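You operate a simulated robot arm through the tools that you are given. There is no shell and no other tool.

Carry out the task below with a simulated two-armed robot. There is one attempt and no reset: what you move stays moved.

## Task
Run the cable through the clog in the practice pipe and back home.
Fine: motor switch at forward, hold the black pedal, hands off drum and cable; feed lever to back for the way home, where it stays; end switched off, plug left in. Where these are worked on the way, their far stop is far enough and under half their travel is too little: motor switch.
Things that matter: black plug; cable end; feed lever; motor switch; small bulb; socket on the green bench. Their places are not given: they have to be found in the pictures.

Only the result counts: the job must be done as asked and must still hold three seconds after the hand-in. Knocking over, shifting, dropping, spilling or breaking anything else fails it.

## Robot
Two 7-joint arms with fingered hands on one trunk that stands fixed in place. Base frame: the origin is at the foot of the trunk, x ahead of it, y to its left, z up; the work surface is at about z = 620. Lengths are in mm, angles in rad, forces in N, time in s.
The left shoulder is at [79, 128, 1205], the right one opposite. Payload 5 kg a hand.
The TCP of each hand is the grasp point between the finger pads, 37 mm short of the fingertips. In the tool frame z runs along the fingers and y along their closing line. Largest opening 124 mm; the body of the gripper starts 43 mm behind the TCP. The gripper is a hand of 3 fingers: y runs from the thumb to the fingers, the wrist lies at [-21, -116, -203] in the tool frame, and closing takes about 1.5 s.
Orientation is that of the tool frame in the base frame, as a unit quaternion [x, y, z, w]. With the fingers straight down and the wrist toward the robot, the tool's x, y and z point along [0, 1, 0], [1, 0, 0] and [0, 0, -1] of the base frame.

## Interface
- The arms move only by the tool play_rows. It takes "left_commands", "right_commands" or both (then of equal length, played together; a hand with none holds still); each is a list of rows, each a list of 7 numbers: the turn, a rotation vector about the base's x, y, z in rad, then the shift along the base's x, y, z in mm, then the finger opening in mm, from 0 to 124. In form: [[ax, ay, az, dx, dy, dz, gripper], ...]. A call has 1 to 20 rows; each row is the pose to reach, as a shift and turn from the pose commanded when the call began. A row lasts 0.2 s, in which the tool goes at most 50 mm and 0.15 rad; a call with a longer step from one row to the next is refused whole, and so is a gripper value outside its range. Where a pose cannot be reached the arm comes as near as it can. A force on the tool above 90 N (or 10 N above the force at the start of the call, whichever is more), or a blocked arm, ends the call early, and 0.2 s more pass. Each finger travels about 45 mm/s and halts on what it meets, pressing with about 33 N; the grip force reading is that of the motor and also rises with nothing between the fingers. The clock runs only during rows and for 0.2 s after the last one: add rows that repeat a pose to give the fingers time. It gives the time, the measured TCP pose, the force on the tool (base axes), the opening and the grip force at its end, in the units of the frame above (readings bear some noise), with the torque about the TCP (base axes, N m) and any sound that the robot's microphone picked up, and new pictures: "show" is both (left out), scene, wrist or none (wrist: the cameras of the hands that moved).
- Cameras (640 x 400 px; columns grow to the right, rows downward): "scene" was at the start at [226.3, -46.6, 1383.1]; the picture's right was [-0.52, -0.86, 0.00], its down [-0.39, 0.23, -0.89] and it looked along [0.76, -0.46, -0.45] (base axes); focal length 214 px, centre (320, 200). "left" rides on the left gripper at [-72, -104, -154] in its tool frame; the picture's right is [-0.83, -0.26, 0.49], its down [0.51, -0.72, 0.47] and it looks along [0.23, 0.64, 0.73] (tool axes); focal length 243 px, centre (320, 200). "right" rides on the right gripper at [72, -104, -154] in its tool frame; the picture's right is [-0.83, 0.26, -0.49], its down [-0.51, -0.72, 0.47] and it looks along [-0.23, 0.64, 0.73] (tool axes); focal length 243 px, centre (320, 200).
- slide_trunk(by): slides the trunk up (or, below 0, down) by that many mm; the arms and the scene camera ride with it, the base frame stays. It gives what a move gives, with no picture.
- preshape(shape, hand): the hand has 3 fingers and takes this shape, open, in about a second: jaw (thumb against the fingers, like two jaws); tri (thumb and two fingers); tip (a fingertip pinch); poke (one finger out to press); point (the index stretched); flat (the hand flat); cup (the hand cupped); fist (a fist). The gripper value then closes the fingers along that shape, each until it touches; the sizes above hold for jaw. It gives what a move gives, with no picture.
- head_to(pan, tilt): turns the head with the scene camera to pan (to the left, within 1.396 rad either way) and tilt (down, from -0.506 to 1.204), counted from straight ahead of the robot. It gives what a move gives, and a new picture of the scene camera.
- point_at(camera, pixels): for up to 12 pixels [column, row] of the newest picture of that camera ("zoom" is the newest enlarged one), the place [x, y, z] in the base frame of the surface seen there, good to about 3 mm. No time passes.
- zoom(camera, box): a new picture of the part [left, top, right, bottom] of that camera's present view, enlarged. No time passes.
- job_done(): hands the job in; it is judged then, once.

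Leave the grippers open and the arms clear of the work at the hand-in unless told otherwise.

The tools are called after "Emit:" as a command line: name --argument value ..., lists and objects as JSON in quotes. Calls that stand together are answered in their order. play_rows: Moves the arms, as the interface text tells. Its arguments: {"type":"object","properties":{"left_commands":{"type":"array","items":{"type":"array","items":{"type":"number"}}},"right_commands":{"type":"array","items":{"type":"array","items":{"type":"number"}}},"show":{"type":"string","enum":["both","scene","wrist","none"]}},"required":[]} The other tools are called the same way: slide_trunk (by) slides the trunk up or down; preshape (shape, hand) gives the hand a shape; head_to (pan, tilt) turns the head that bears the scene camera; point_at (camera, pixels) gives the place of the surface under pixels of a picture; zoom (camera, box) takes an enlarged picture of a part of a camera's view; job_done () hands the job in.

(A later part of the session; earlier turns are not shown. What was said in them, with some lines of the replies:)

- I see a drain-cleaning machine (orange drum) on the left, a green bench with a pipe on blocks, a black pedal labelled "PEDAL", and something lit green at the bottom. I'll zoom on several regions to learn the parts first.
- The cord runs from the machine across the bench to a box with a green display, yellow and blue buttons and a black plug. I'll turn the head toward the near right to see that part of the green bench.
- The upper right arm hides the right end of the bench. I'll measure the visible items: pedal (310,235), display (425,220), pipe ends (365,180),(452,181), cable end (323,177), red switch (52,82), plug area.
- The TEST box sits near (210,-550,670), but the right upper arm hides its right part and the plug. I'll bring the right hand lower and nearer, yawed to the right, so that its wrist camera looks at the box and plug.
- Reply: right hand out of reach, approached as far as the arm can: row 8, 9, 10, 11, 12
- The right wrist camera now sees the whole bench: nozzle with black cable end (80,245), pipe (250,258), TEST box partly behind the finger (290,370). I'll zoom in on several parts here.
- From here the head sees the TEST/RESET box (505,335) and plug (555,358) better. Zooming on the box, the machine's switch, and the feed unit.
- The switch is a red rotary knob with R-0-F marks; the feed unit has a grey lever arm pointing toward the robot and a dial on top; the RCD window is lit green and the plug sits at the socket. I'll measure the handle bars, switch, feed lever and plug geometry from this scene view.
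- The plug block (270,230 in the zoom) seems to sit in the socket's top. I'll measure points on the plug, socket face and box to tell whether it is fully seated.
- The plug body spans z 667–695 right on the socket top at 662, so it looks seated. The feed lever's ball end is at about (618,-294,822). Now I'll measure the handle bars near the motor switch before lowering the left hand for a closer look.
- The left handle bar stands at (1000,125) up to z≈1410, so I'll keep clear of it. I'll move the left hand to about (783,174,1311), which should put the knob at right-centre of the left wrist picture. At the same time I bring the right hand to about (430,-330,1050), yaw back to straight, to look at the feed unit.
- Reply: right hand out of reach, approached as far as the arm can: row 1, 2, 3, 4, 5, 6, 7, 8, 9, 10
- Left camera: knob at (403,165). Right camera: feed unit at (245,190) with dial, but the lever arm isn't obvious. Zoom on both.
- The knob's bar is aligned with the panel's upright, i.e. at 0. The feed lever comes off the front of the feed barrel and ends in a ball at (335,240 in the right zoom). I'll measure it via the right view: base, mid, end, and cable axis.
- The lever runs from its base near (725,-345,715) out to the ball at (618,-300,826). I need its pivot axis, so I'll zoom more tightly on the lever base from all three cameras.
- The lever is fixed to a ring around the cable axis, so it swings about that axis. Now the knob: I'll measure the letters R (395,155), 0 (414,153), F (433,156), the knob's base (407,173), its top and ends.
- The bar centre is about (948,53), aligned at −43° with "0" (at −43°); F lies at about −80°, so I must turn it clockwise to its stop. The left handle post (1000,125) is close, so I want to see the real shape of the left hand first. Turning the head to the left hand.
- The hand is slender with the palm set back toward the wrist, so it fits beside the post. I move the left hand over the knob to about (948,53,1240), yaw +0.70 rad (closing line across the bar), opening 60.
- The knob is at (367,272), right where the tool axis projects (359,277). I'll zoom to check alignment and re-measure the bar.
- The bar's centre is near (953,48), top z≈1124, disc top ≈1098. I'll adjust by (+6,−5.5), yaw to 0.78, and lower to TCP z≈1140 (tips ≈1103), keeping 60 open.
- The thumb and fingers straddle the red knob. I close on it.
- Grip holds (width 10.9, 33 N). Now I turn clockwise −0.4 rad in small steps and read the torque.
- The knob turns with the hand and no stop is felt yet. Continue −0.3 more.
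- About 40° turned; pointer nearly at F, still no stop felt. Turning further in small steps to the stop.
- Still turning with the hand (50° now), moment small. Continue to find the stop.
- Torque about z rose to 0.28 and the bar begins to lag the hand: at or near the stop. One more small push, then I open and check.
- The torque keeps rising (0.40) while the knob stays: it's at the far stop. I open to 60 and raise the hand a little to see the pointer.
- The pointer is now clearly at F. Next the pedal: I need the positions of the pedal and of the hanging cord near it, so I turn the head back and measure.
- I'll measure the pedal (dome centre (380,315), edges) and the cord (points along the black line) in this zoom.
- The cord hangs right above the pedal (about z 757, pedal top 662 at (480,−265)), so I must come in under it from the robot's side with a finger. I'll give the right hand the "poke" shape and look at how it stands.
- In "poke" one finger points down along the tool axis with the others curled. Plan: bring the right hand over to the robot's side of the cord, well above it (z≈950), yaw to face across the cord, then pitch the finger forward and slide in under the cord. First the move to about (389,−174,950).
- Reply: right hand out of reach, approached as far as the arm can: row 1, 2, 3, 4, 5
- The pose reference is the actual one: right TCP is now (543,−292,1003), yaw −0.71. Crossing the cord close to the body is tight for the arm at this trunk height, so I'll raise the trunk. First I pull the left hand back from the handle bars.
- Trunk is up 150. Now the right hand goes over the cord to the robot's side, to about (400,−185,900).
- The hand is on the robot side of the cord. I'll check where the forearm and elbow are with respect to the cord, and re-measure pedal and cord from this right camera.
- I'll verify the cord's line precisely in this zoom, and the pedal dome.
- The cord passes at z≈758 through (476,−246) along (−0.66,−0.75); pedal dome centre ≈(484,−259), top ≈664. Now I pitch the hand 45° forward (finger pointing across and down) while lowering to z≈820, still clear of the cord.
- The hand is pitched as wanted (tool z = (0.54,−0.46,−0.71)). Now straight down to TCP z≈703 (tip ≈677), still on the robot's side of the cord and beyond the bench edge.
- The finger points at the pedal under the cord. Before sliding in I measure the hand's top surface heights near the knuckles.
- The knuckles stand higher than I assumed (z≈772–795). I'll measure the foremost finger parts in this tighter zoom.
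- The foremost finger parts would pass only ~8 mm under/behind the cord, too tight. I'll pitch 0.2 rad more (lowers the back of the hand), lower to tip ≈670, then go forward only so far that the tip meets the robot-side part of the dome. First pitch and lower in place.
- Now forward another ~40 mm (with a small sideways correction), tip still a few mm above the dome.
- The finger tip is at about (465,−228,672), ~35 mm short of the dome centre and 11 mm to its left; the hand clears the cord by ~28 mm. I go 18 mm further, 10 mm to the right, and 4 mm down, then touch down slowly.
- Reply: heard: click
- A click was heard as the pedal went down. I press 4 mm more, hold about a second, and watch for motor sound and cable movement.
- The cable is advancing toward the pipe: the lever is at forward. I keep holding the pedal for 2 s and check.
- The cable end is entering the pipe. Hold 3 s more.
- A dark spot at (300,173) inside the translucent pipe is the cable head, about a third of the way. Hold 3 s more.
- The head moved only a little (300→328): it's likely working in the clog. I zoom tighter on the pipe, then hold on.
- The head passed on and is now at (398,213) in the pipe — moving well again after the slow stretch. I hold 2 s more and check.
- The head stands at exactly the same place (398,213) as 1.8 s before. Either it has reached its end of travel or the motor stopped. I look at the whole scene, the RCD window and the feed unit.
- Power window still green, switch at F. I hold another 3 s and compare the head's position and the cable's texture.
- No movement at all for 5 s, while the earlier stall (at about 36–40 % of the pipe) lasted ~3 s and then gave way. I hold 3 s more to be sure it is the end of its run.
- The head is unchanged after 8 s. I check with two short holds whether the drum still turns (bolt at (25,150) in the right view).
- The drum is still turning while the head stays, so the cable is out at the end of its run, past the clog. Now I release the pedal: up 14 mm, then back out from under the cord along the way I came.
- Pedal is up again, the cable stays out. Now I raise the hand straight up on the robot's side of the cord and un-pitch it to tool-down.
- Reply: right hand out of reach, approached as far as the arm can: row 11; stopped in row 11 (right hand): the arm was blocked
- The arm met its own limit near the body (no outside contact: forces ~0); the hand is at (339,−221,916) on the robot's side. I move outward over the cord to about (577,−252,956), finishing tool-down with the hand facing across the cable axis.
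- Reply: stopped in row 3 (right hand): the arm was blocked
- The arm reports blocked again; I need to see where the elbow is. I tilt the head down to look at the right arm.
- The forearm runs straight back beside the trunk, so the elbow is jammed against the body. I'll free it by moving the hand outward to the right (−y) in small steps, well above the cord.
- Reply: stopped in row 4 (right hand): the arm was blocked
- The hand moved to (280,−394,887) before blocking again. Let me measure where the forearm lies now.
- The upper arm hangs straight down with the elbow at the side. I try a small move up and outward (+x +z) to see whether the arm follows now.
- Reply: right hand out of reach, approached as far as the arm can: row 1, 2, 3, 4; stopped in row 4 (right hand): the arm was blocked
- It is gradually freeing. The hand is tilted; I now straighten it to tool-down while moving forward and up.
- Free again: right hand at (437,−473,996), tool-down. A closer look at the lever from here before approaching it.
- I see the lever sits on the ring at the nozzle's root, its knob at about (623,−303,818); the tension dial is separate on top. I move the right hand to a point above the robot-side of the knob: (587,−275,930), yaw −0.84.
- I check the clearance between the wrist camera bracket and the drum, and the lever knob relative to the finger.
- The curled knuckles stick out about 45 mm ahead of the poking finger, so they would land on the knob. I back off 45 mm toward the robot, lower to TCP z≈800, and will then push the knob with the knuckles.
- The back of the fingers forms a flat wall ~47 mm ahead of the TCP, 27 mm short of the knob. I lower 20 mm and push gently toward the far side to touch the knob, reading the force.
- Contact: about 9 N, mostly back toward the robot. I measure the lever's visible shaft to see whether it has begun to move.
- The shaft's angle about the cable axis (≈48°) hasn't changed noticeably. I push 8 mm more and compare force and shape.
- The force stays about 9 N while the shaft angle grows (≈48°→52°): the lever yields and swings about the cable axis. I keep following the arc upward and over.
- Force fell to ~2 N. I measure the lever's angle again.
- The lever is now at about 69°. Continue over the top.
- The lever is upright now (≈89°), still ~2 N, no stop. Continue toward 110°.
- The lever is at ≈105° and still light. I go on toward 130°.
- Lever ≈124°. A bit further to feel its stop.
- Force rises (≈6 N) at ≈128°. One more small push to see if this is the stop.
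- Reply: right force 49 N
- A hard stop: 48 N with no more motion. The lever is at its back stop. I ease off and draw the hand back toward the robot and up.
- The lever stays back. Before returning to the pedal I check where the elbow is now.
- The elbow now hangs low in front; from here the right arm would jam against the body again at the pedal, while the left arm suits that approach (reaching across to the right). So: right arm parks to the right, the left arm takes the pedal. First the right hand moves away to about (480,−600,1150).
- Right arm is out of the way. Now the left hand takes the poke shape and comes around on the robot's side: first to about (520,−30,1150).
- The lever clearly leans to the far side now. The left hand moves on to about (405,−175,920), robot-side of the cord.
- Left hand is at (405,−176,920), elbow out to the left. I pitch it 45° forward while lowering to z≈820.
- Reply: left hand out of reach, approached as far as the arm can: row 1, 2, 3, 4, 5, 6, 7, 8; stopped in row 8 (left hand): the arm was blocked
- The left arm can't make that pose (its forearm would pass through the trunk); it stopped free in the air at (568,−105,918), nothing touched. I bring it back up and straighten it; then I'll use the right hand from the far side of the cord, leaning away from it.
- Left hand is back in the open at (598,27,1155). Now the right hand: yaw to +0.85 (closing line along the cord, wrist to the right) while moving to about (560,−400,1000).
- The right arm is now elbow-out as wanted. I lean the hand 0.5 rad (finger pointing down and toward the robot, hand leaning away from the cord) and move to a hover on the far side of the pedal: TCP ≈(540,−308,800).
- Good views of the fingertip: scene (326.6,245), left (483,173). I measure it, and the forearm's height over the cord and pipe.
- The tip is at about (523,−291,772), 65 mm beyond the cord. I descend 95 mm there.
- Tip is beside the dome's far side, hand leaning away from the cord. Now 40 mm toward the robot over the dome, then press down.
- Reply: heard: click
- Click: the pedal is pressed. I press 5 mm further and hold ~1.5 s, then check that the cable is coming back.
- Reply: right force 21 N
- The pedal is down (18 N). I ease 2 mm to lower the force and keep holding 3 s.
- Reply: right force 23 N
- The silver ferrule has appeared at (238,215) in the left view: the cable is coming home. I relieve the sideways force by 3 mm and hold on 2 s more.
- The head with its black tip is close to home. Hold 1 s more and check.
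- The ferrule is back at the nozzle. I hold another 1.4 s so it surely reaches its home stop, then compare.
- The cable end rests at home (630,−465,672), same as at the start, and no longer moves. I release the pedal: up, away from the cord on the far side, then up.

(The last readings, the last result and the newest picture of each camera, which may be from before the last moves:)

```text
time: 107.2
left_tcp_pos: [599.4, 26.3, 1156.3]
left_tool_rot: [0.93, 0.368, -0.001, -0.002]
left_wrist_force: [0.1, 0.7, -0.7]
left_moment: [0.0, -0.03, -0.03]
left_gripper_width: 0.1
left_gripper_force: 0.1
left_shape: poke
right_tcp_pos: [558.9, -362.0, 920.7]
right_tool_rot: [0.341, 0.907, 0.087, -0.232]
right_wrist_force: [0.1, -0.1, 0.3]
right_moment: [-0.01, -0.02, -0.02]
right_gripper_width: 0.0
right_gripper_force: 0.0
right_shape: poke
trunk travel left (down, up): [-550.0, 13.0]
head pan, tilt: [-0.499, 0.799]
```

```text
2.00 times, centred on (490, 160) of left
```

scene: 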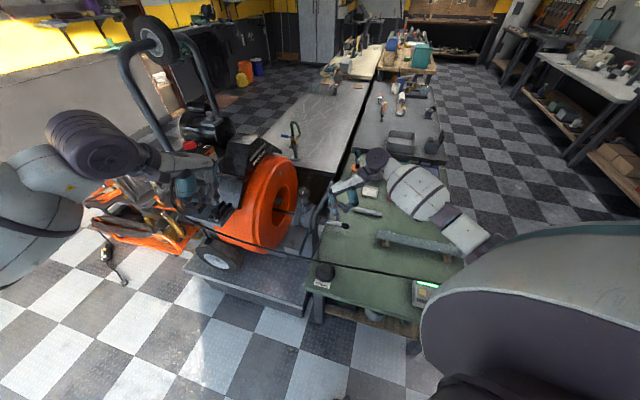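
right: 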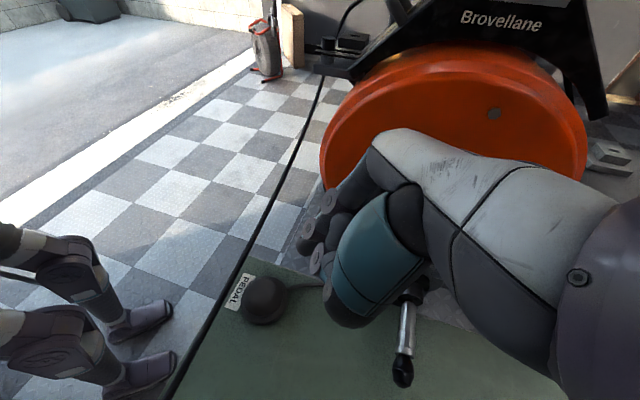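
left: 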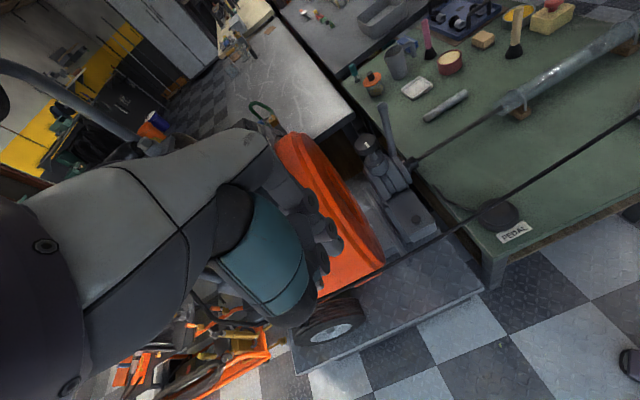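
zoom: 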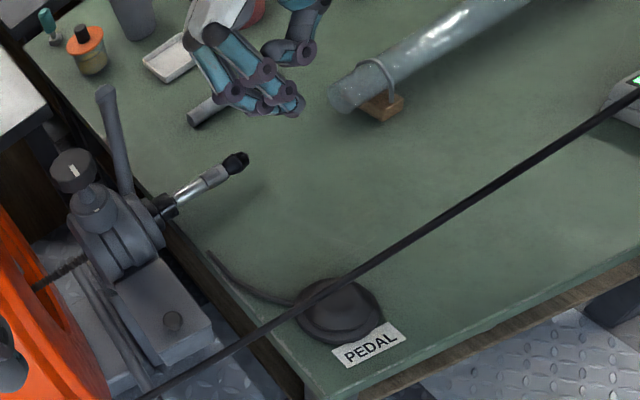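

All good: cable home, lever leaning back, pedal free. Both hands: right un-leans and moves away up right; left takes the jaw shape and goes up around toward the switch.

Emit:
preshape --hand "left" --shape "jaw"

Emit:
play_rows --left_commands '[[0, 0, 0.05, 20, 10, 35, 100], [0, 0, 0.1, 45, 22, 70, 90], [0, 0, 0.15, 72, 38, 100, 80], [0, 0, 0.2, 100, 54, 125, 70], [0, 0, 0.25, 130, 70, 147, 60], [0, 0, 0.3, 161, 84, 164, 60], [0, 0, 0.3, 161, 84, 164, 60]]' --right_commands '[[-0.055, -0.063, 0, -6, -18, 25, 124], [-0.11, -0.125, 0, -12, -38, 52, 124], [-0.165, -0.188, 0, -18, -58, 80, 124], [-0.22, -0.25, 0, -25, -78, 108, 124], [-0.275, -0.313, 0, -32, -98, 135, 124], [-0.33, -0.375, 0, -39, -118, 160, 124], [-0.33, -0.375, 0, -39, -118, 160, 124]]'

```text
time: 108.1
left_tcp_pos: [598.7, 26.1, 1154.2]
left_tool_rot: [0.93, 0.367, -0.002, -0.001]
left_wrist_force: [0.3, -1.1, 0.2]
left_moment: [0.02, 0.0, 0.02]
left_gripper_width: 124.0
left_gripper_force: 0.1
left_shape: jaw
right_tcp_pos: [557.9, -363.3, 919.0]
right_tool_rot: [0.343, 0.906, 0.087, -0.231]
right_wrist_force: [-0.2, 0.0, 0.2]
right_moment: [-0.01, -0.01, -0.02]
right_gripper_width: 0.0
right_gripper_force: 0.1
right_shape: poke
trunk travel left (down, up): [-550.0, 13.0]
head pan, tilt: [-0.499, 0.799]
```

```text
time: 109.7
left_tcp_pos: [762.8, 107.5, 1320.0]
left_tool_rot: [0.865, 0.503, -0.003, -0.002]
left_wrist_force: [-0.6, 0.1, -0.1]
left_moment: [0.0, -0.01, -0.01]
left_gripper_width: 60.5
left_gripper_force: 0.0
left_shape: jaw
right_tcp_pos: [518.4, -481.4, 1082.6]
right_tool_rot: [0.355, 0.935, -0.002, -0.001]
right_wrist_force: [0.0, -0.7, 0.2]
right_moment: [0.05, 0.02, -0.01]
right_gripper_width: 0.0
right_gripper_force: 0.0
right_shape: poke
trunk travel left (down, up): [-550.0, 13.0]
head pan, tilt: [-0.499, 0.799]
```

scene: 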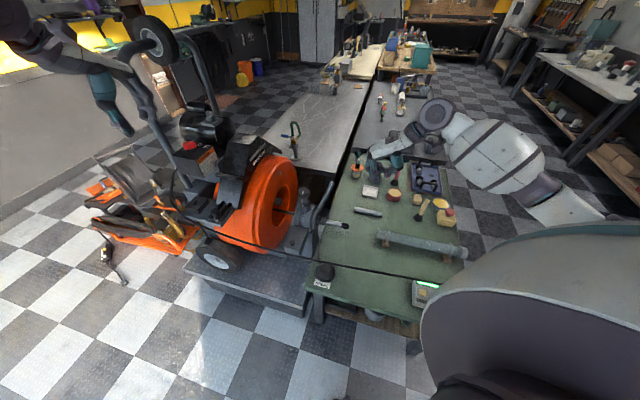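
right: 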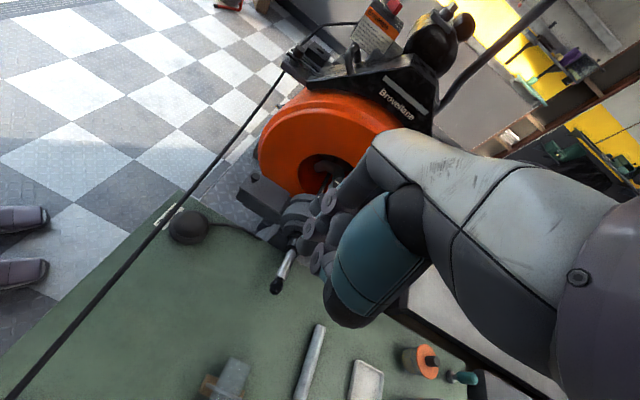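
left: 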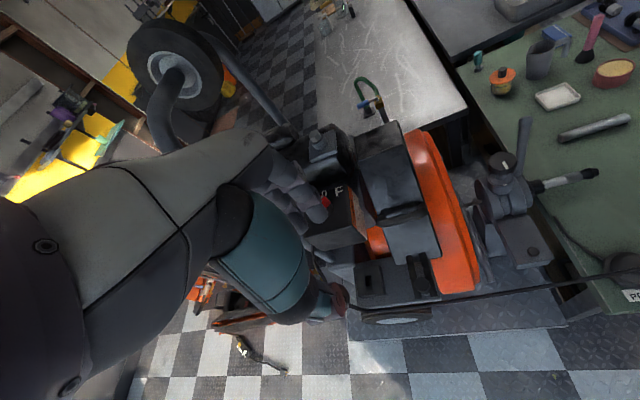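

While here, a look at the pipe and RCD from the scene to check nothing shifted.

Emit:
zoom --camera "scene" --box '[290, 180, 480, 310]'

Emit:
play_rows --left_commands '[[0, 0, 0.06, 30, -6, -8, 60], [0, 0, 0.12, 62, -16, -18, 60], [0, 0, 0.18, 94, -28, -30, 60], [0, 0, 0.24, 128, -40, -45, 60], [0, 0, 0.3, 162, -52, -60, 60], [0, 0, 0.34, 191, -61, -75, 60], [0, 0, 0.34, 191, -61, -75, 60]]' --show "wrist"

Emit:
zoom --camera "left" --box '[310, 210, 430, 320]'

```text
3.08 times, centred on (385, 245) of scene
```

zoom: 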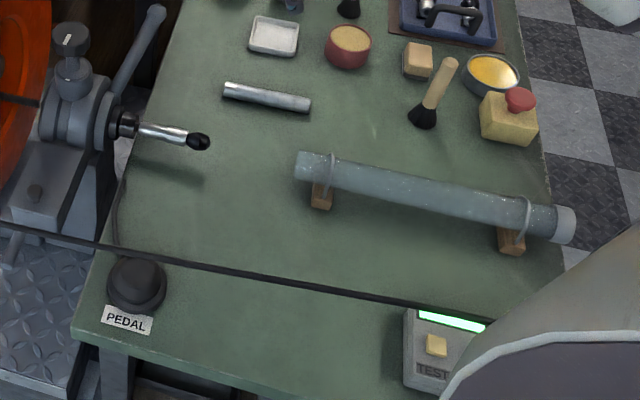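

```text
time: 111.3
left_tcp_pos: [952.1, 48.3, 1245.5]
left_tool_rot: [0.767, 0.642, -0.003, 0.0]
left_wrist_force: [-0.4, 0.3, 0.3]
left_moment: [0.0, -0.01, 0.01]
left_gripper_width: 60.6
left_gripper_force: 0.1
left_shape: jaw
right_tcp_pos: [517.9, -481.4, 1082.9]
right_tool_rot: [0.354, 0.935, 0.0, 0.001]
right_wrist_force: [-0.6, -0.5, 0.0]
right_moment: [-0.07, -0.02, -0.04]
right_gripper_width: 0.1
right_gripper_force: 0.2
right_shape: poke
trunk travel left (down, up): [-550.0, 13.0]
head pan, tilt: [-0.499, 0.799]
```

left: 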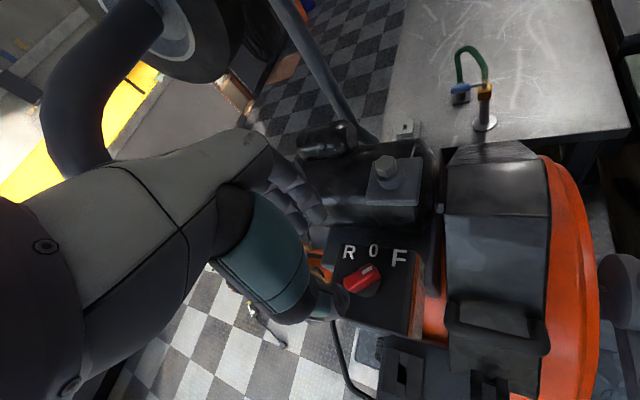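

```text
3.64 times, centred on (370, 265) of left
```

zoom: 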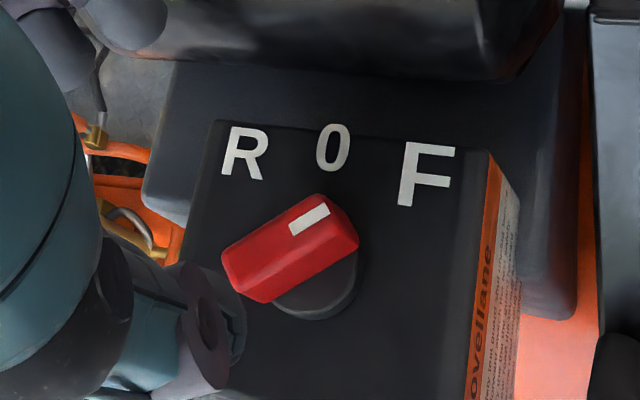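

The switch is still at F and the hand is above it. I measure the bar's ends to align the grip.

Emit:
point_at --camera "left" --pixels '[[346, 283], [352, 288], [350, 281], [374, 267], [378, 272], [372, 265], [362, 276], [357, 278], [367, 273]]'

```text
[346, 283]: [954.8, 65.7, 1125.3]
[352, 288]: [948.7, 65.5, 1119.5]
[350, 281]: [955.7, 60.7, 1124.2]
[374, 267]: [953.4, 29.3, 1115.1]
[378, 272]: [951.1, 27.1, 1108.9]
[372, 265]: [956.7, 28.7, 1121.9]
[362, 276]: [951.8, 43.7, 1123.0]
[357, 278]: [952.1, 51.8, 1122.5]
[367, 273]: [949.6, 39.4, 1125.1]
```

The bar now points along −y (−90°), i.e. 45° from "0", centre (952.5,47). I align the yaw to 0, and lower to TCP z≈1141 with 60 open.

Emit:
play_rows --left_commands '[[0, 0, 0.09, 0, -1, 0, 60], [0, 0, 0.178, 0, -1, 0, 60], [0, 0, 0.178, 0, -1, -25, 60], [0, 0, 0.178, 0, -1, -50, 60], [0, 0, 0.178, 0, -1, -75, 60], [0, 0, 0.178, 0, -1, -95, 60], [0, 0, 0.178, 0, -1, -104, 60], [0, 0, 0.178, 0, -1, -104, 60]]' --show "wrist"

Emit:
zoom --camera "left" --box '[250, 180, 410, 340]'

```text
time: 113.1
left_tcp_pos: [951.8, 47.1, 1141.0]
left_tool_rot: [0.707, 0.707, -0.002, 0.0]
left_wrist_force: [-0.5, -0.7, 0.2]
left_moment: [0.03, 0.0, -0.02]
left_gripper_width: 60.5
left_gripper_force: 0.1
left_shape: jaw
right_tcp_pos: [518.1, -481.6, 1082.6]
right_tool_rot: [0.353, 0.936, 0.0, 0.0]
right_wrist_force: [0.1, 0.5, 0.1]
right_moment: [-0.04, 0.02, 0.02]
right_gripper_width: 0.0
right_gripper_force: 0.0
right_shape: poke
trunk travel left (down, up): [-550.0, 13.0]
head pan, tilt: [-0.499, 0.799]
```

left: 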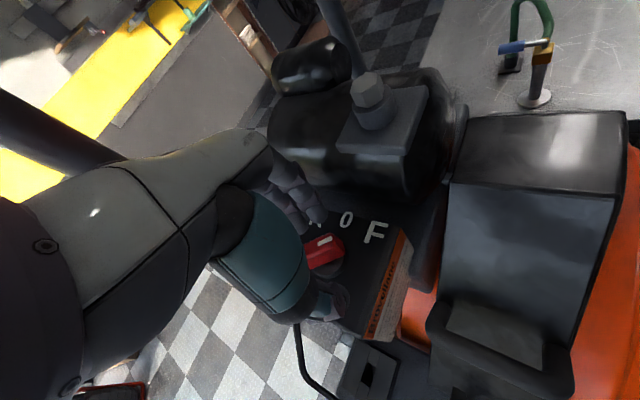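

```text
2.50 times, centred on (330, 260) of left
```

zoom: 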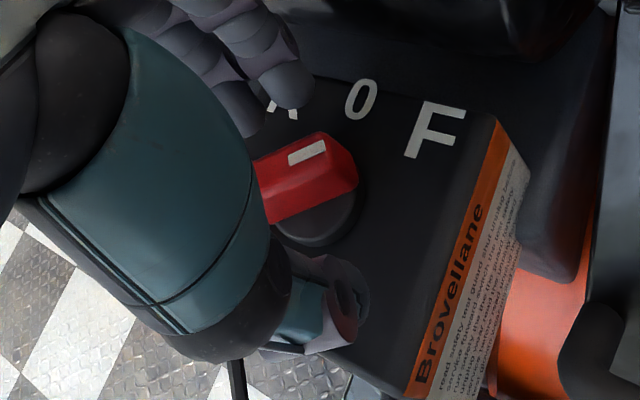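

Thumb and fingers straddle the knob. Close on it.

Emit:
play_rows --left_commands '[[0, 0, 0, 0, 0, 0, 40], [0, 0, 0, 0, 0, 0, 20], [0, 0, 0, 0, 0, 0, 5], [0, 0, 0, 0, 0, 0, 5], [0, 0, 0, 0, 0, 0, 5], [0, 0, 0, 0, 0, 0, 5]]' --show "wrist"

Emit:
zoom --camera "left" --box '[250, 180, 410, 340]'

```text
time: 114.5
left_tcp_pos: [954.2, 47.4, 1139.8]
left_tool_rot: [0.707, 0.707, -0.002, -0.001]
left_wrist_force: [2.7, -0.9, 1.1]
left_moment: [-0.04, -0.14, -0.04]
left_gripper_width: 11.5
left_gripper_force: 33.2
left_shape: jaw
right_tcp_pos: [518.2, -482.4, 1083.3]
right_tool_rot: [0.353, 0.935, -0.001, -0.001]
right_wrist_force: [0.3, -1.0, 0.0]
right_moment: [0.01, 0.01, -0.02]
right_gripper_width: 0.0
right_gripper_force: 0.1
right_shape: poke
trunk travel left (down, up): [-550.0, 13.0]
head pan, tilt: [-0.499, 0.799]
```

left: 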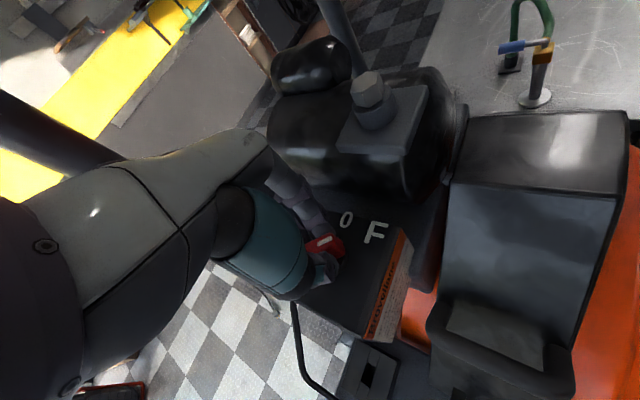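

```text
2.50 times, centred on (330, 260) of left
```

zoom: 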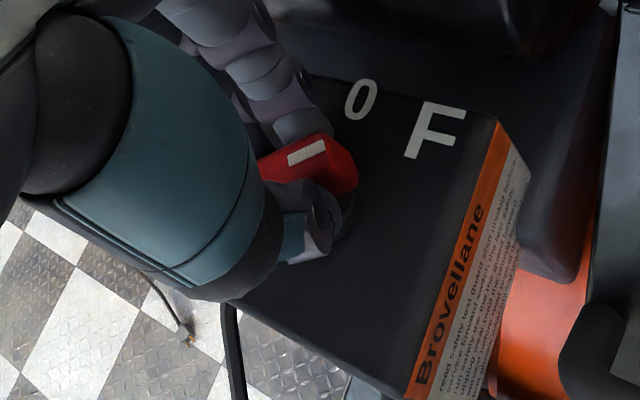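

Gripped (11.5 mm). Now turn counter-clockwise toward 0: +0.70 rad first.

Emit:
play_rows --left_commands '[[0, 0, 0.08, 0, 0, 0, 5], [0, 0, 0.16, 0, 0, 0, 5], [0, 0, 0.24, 0, 0, 0, 5], [0, 0, 0.32, 0, 0, 0, 5], [0, 0, 0.4, 0, 0, 0, 5], [0, 0, 0.48, 0, 0, 0, 5], [0, 0, 0.56, 0, 0, 0, 5], [0, 0, 0.64, 0, 0, 0, 5], [0, 0, 0.7, 0, 0, 0, 5], [0, 0, 0.7, 0, 0, 0, 5]]' --show "wrist"

Emit:
zoom --camera "left" --box '[250, 180, 410, 340]'

```text
time: 116.7
left_tcp_pos: [953.2, 47.3, 1139.5]
left_tool_rot: [0.421, 0.907, -0.003, 0.0]
left_wrist_force: [14.1, -4.0, 2.6]
left_moment: [-0.06, -0.47, -0.04]
left_gripper_width: 11.7
left_gripper_force: 32.8
left_shape: jaw
right_tcp_pos: [519.7, -482.5, 1080.8]
right_tool_rot: [0.354, 0.935, 0.0, -0.001]
right_wrist_force: [1.0, 0.8, 0.7]
right_moment: [0.04, 0.01, -0.02]
right_gripper_width: 0.0
right_gripper_force: 0.1
right_shape: poke
trunk travel left (down, up): [-550.0, 13.0]
head pan, tilt: [-0.499, 0.799]
```

left: 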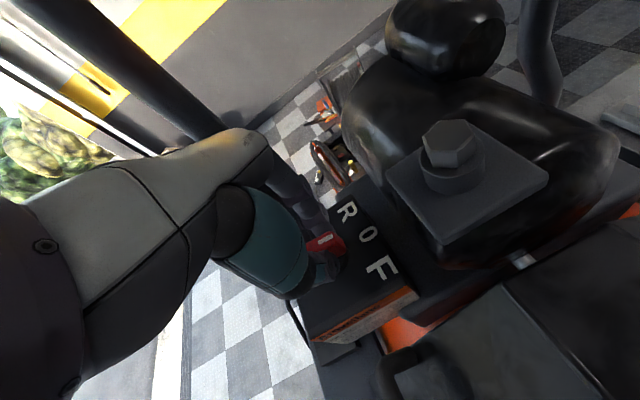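

```text
2.50 times, centred on (330, 260) of left
```

zoom: 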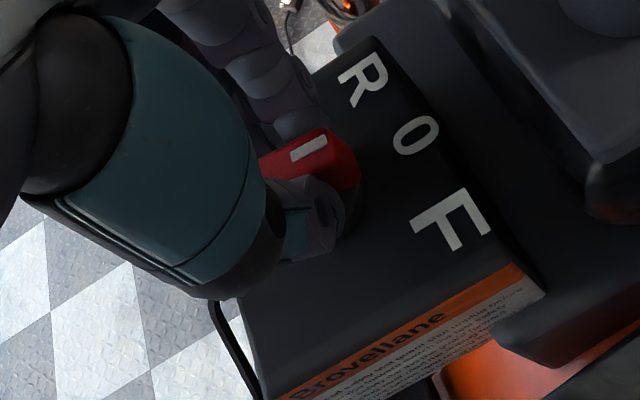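

Pointer nearly at 0. Another +0.09 rad brings the hand to the angle it had when the knob stood at 0 at the start.

Emit:
play_rows --left_commands '[[0, 0, 0.05, 0, 0, 0, 5], [0, 0, 0.09, 0, 0, 0, 5], [0, 0, 0.09, 0, 0, 0, 5]]' --show "none"

Emit:
zoom --camera "left" --box '[250, 180, 410, 340]'

```text
time: 117.5
left_tcp_pos: [954.3, 47.0, 1140.3]
left_tool_rot: [0.38, 0.925, -0.003, -0.001]
left_wrist_force: [13.7, -1.9, 2.1]
left_moment: [0.02, -0.46, -0.01]
left_gripper_width: 11.6
left_gripper_force: 33.0
left_shape: jaw
right_tcp_pos: [520.5, -481.2, 1081.3]
right_tool_rot: [0.354, 0.935, -0.001, -0.001]
right_wrist_force: [-1.0, 0.0, 0.3]
right_moment: [0.01, -0.01, 0.01]
right_gripper_width: 0.1
right_gripper_force: 0.1
right_shape: poke
trunk travel left (down, up): [-550.0, 13.0]
head pan, tilt: [-0.499, 0.799]
```

```text
2.50 times, centred on (330, 260) of left
```

zoom: 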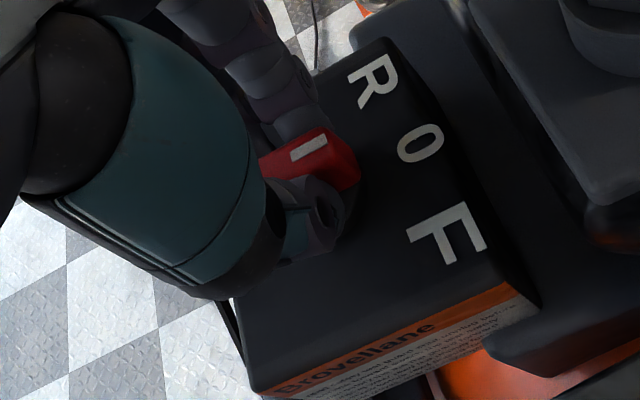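

This matches the starting picture. I open, then rise straight up and look at the pointer.

Emit:
play_rows --left_commands '[[0, 0, 0, 0, 0, 0, 30], [0, 0, 0, 0, 0, 0, 60], [0, 0, 0, 0, 0, 0, 60], [0, 0, 0, 0, 0, 0, 60], [0, 0, 0, 0, 0, 25, 60], [0, 0, 0, 0, 0, 60, 60], [0, 0, 0, 0, 0, 100, 60]]' --show "wrist"

Emit:
zoom --camera "left" --box '[320, 220, 440, 320]'

Emit:
point_at --camera "left" --pixels '[[352, 279], [380, 264], [366, 272], [402, 261]]'

```text
time: 119.1
left_tcp_pos: [949.8, 47.3, 1241.3]
left_tool_rot: [0.38, 0.925, -0.002, 0.0]
left_wrist_force: [-0.2, 0.5, 0.1]
left_moment: [0.02, -0.02, 0.01]
left_gripper_width: 59.6
left_gripper_force: 0.1
left_shape: jaw
right_tcp_pos: [517.7, -482.8, 1083.0]
right_tool_rot: [0.354, 0.935, 0.0, 0.001]
right_wrist_force: [0.2, 0.2, -0.1]
right_moment: [-0.01, -0.01, 0.0]
right_gripper_width: 0.1
right_gripper_force: 0.1
right_shape: poke
trunk travel left (down, up): [-550.0, 13.0]
head pan, tilt: [-0.499, 0.799]
```

left: 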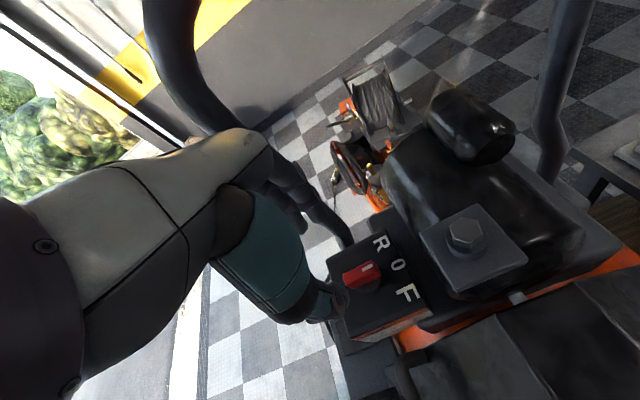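

```text
4.00 times, centred on (380, 270) of left
```

zoom: 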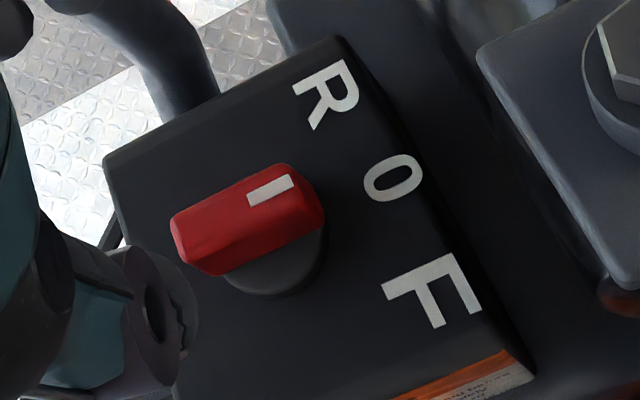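

```text
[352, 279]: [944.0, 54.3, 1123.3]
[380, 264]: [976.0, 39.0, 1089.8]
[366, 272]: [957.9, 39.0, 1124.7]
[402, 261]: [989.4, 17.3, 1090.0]
```

The pointer is back at 0, matching the start. Now both arms withdraw: left back and up, then both grippers open in jaw shape.

Emit:
play_rows --left_commands '[[0, 0, 0, -20, 6, 20, 60], [0, 0, 0, -50, 18, 40, 60], [0, 0, 0, -85, 35, 60, 70], [0, 0, 0, -120, 52, 80, 80], [0, 0, 0, -150, 68, 100, 100], [0, 0, 0, -180, 84, 120, 120], [0, 0, 0, -200, 95, 140, 124]]' --right_commands '[[0, 0, 0, -8, -12, 20, 124], [0, 0, 0, -16, -24, 40, 124], [0, 0, 0, -24, -36, 60, 124], [0, 0, 0, -32, -48, 80, 124], [0, 0, 0, -40, -60, 100, 124], [0, 0, 0, -48, -72, 120, 124], [0, 0, 0, -55, -85, 140, 124]]'

Emit:
preshape --hand "right" --shape "jaw"

Emit:
head_to --pan -0.35 --tilt 0.75

Emit:
zoom --camera "scene" --box '[270, 150, 600, 380]'

Emit:
zoom --camera "left" --box '[320, 120, 640, 340]'

```text
time: 120.7
left_tcp_pos: [750.6, 144.4, 1381.8]
left_tool_rot: [0.38, 0.925, -0.003, 0.002]
left_wrist_force: [-0.5, 0.7, -0.1]
left_moment: [-0.01, -0.03, -0.01]
left_gripper_width: 123.4
left_gripper_force: 0.0
left_shape: jaw
right_tcp_pos: [460.3, -567.5, 1223.3]
right_tool_rot: [0.353, 0.936, 0.0, 0.001]
right_wrist_force: [-0.6, 1.1, -0.1]
right_moment: [-0.03, -0.01, -0.05]
right_gripper_width: 0.0
right_gripper_force: 0.0
right_shape: poke
trunk travel left (down, up): [-550.0, 13.0]
head pan, tilt: [-0.499, 0.799]
```

scene: 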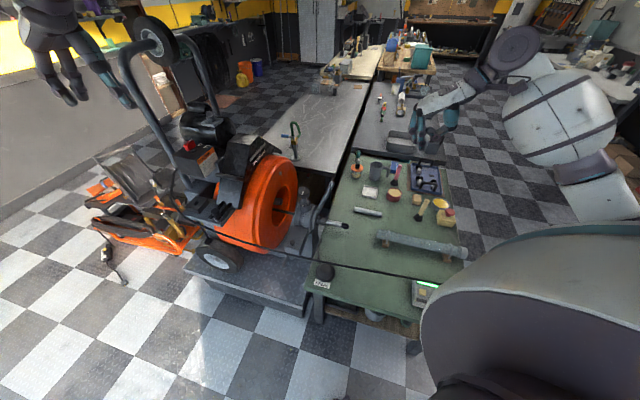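
right: 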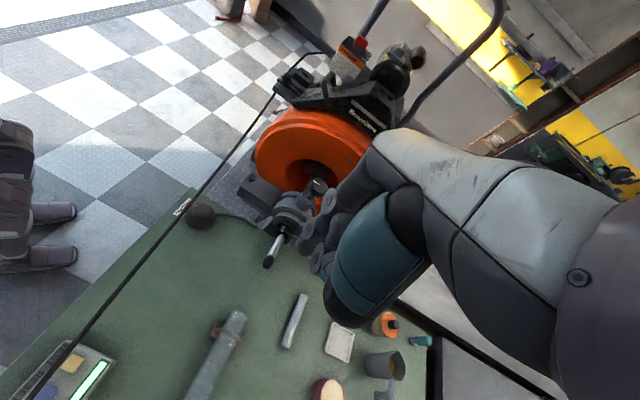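
left: 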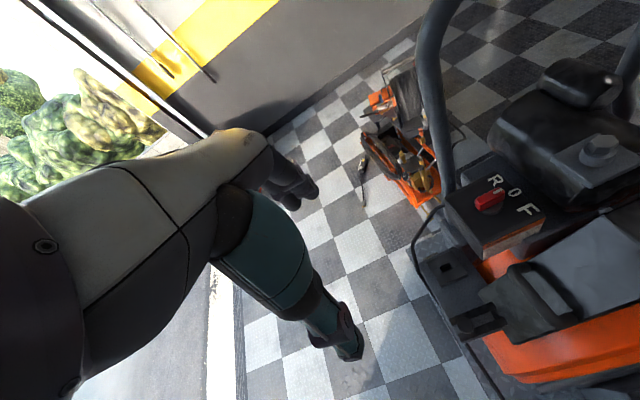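

```text
time: 121.6
left_tcp_pos: [752.6, 142.2, 1379.3]
left_tool_rot: [0.38, 0.925, -0.002, 0.001]
left_wrist_force: [-0.3, -0.3, -0.2]
left_moment: [0.02, 0.0, 0.0]
left_gripper_width: 123.5
left_gripper_force: 0.0
left_shape: jaw
right_tcp_pos: [463.1, -565.9, 1219.3]
right_tool_rot: [0.353, 0.935, -0.001, 0.0]
right_wrist_force: [0.1, 0.4, 0.5]
right_moment: [0.01, 0.01, -0.04]
right_gripper_width: 123.9
right_gripper_force: 0.1
right_shape: jaw
trunk travel left (down, up): [-550.0, 13.0]
head pan, tilt: [-0.499, 0.799]
```

```text
time: 122.3
left_tcp_pos: [752.6, 142.7, 1379.3]
left_tool_rot: [0.379, 0.925, -0.002, 0.0]
left_wrist_force: [-0.7, 0.6, -0.1]
left_moment: [-0.01, 0.0, -0.01]
left_gripper_width: 123.7
left_gripper_force: 0.1
left_shape: jaw
right_tcp_pos: [462.9, -566.4, 1221.0]
right_tool_rot: [0.353, 0.936, -0.001, 0.0]
right_wrist_force: [-0.3, 1.3, -0.6]
right_moment: [-0.02, -0.01, 0.01]
right_gripper_width: 123.7
right_gripper_force: 0.0
right_shape: jaw
trunk travel left (down, up): [-550.0, 13.0]
head pan, tilt: [-0.351, 0.75]
```

scene: 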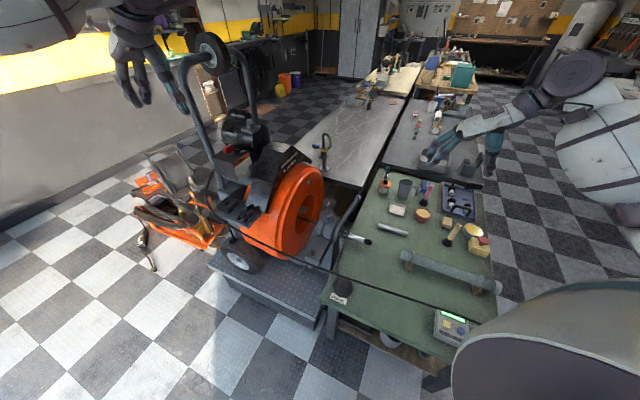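

```text
1.74 times, centred on (435, 265) of scene
```

zoom: 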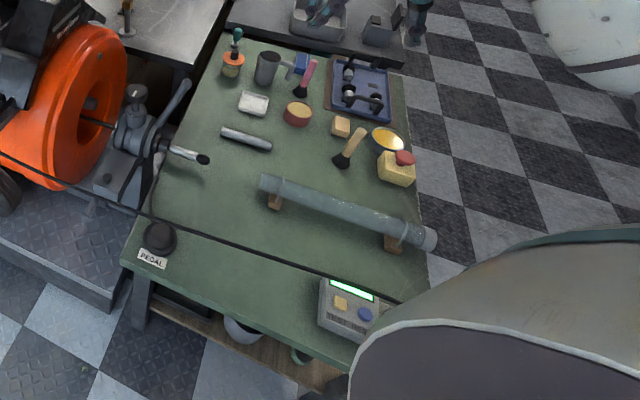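

```text
1.82 times, centred on (480, 230) of left
```

zoom: 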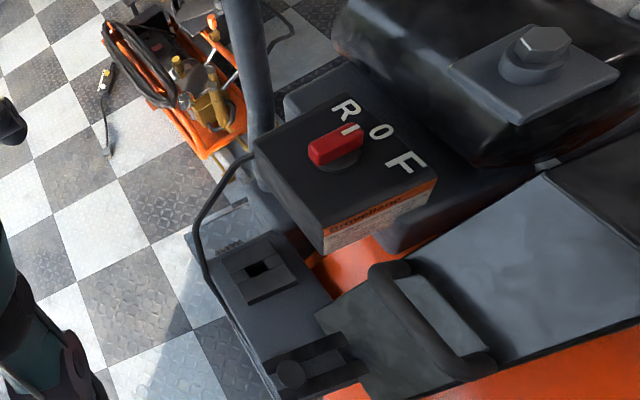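

Final check: cable end home, feed lever leaning to back, pedal free, switch pointer at 0, RCD lit with the plug untouched, pipe and bench items in place, both grippers open and arms clear. I hand the job in.

Emit:
job_done

```text
The job is handed in.
```

The cable went out through the practice pipe and came back home, and the job is handed in. I don't have the verdict.

- **Way out:** With the switch at F and the pedal held, the cable slowed for about 3 s roughly a third of the way into the pipe. It then pushed on to about two-thirds of the pipe's length and went no further, though the drum kept turning. I took the slow stretch as the clog and the halt as the end of its run. The clog itself was never visible, so that part is inferred.
- **Way home:** I swung the feed lever over to its back stop and held the pedal until the cable end stopped moving. It came to rest within about 8 mm of its starting place.
- **End state:** The switch points at 0, in line with the start to within a degree or two. The lever stayed back and the pedal is free. I never touched the plug; it was out of view in the final pictures, but the window on the socket box was still lit.
- **Clear of the work:** Both grippers are open and the arms are clear. Nothing on the bench looked shifted in the last picture.

Partway through, each arm jammed once near the robot's own body, in free air. The wrist forces read near zero both times, so I don't believe anything was hit.
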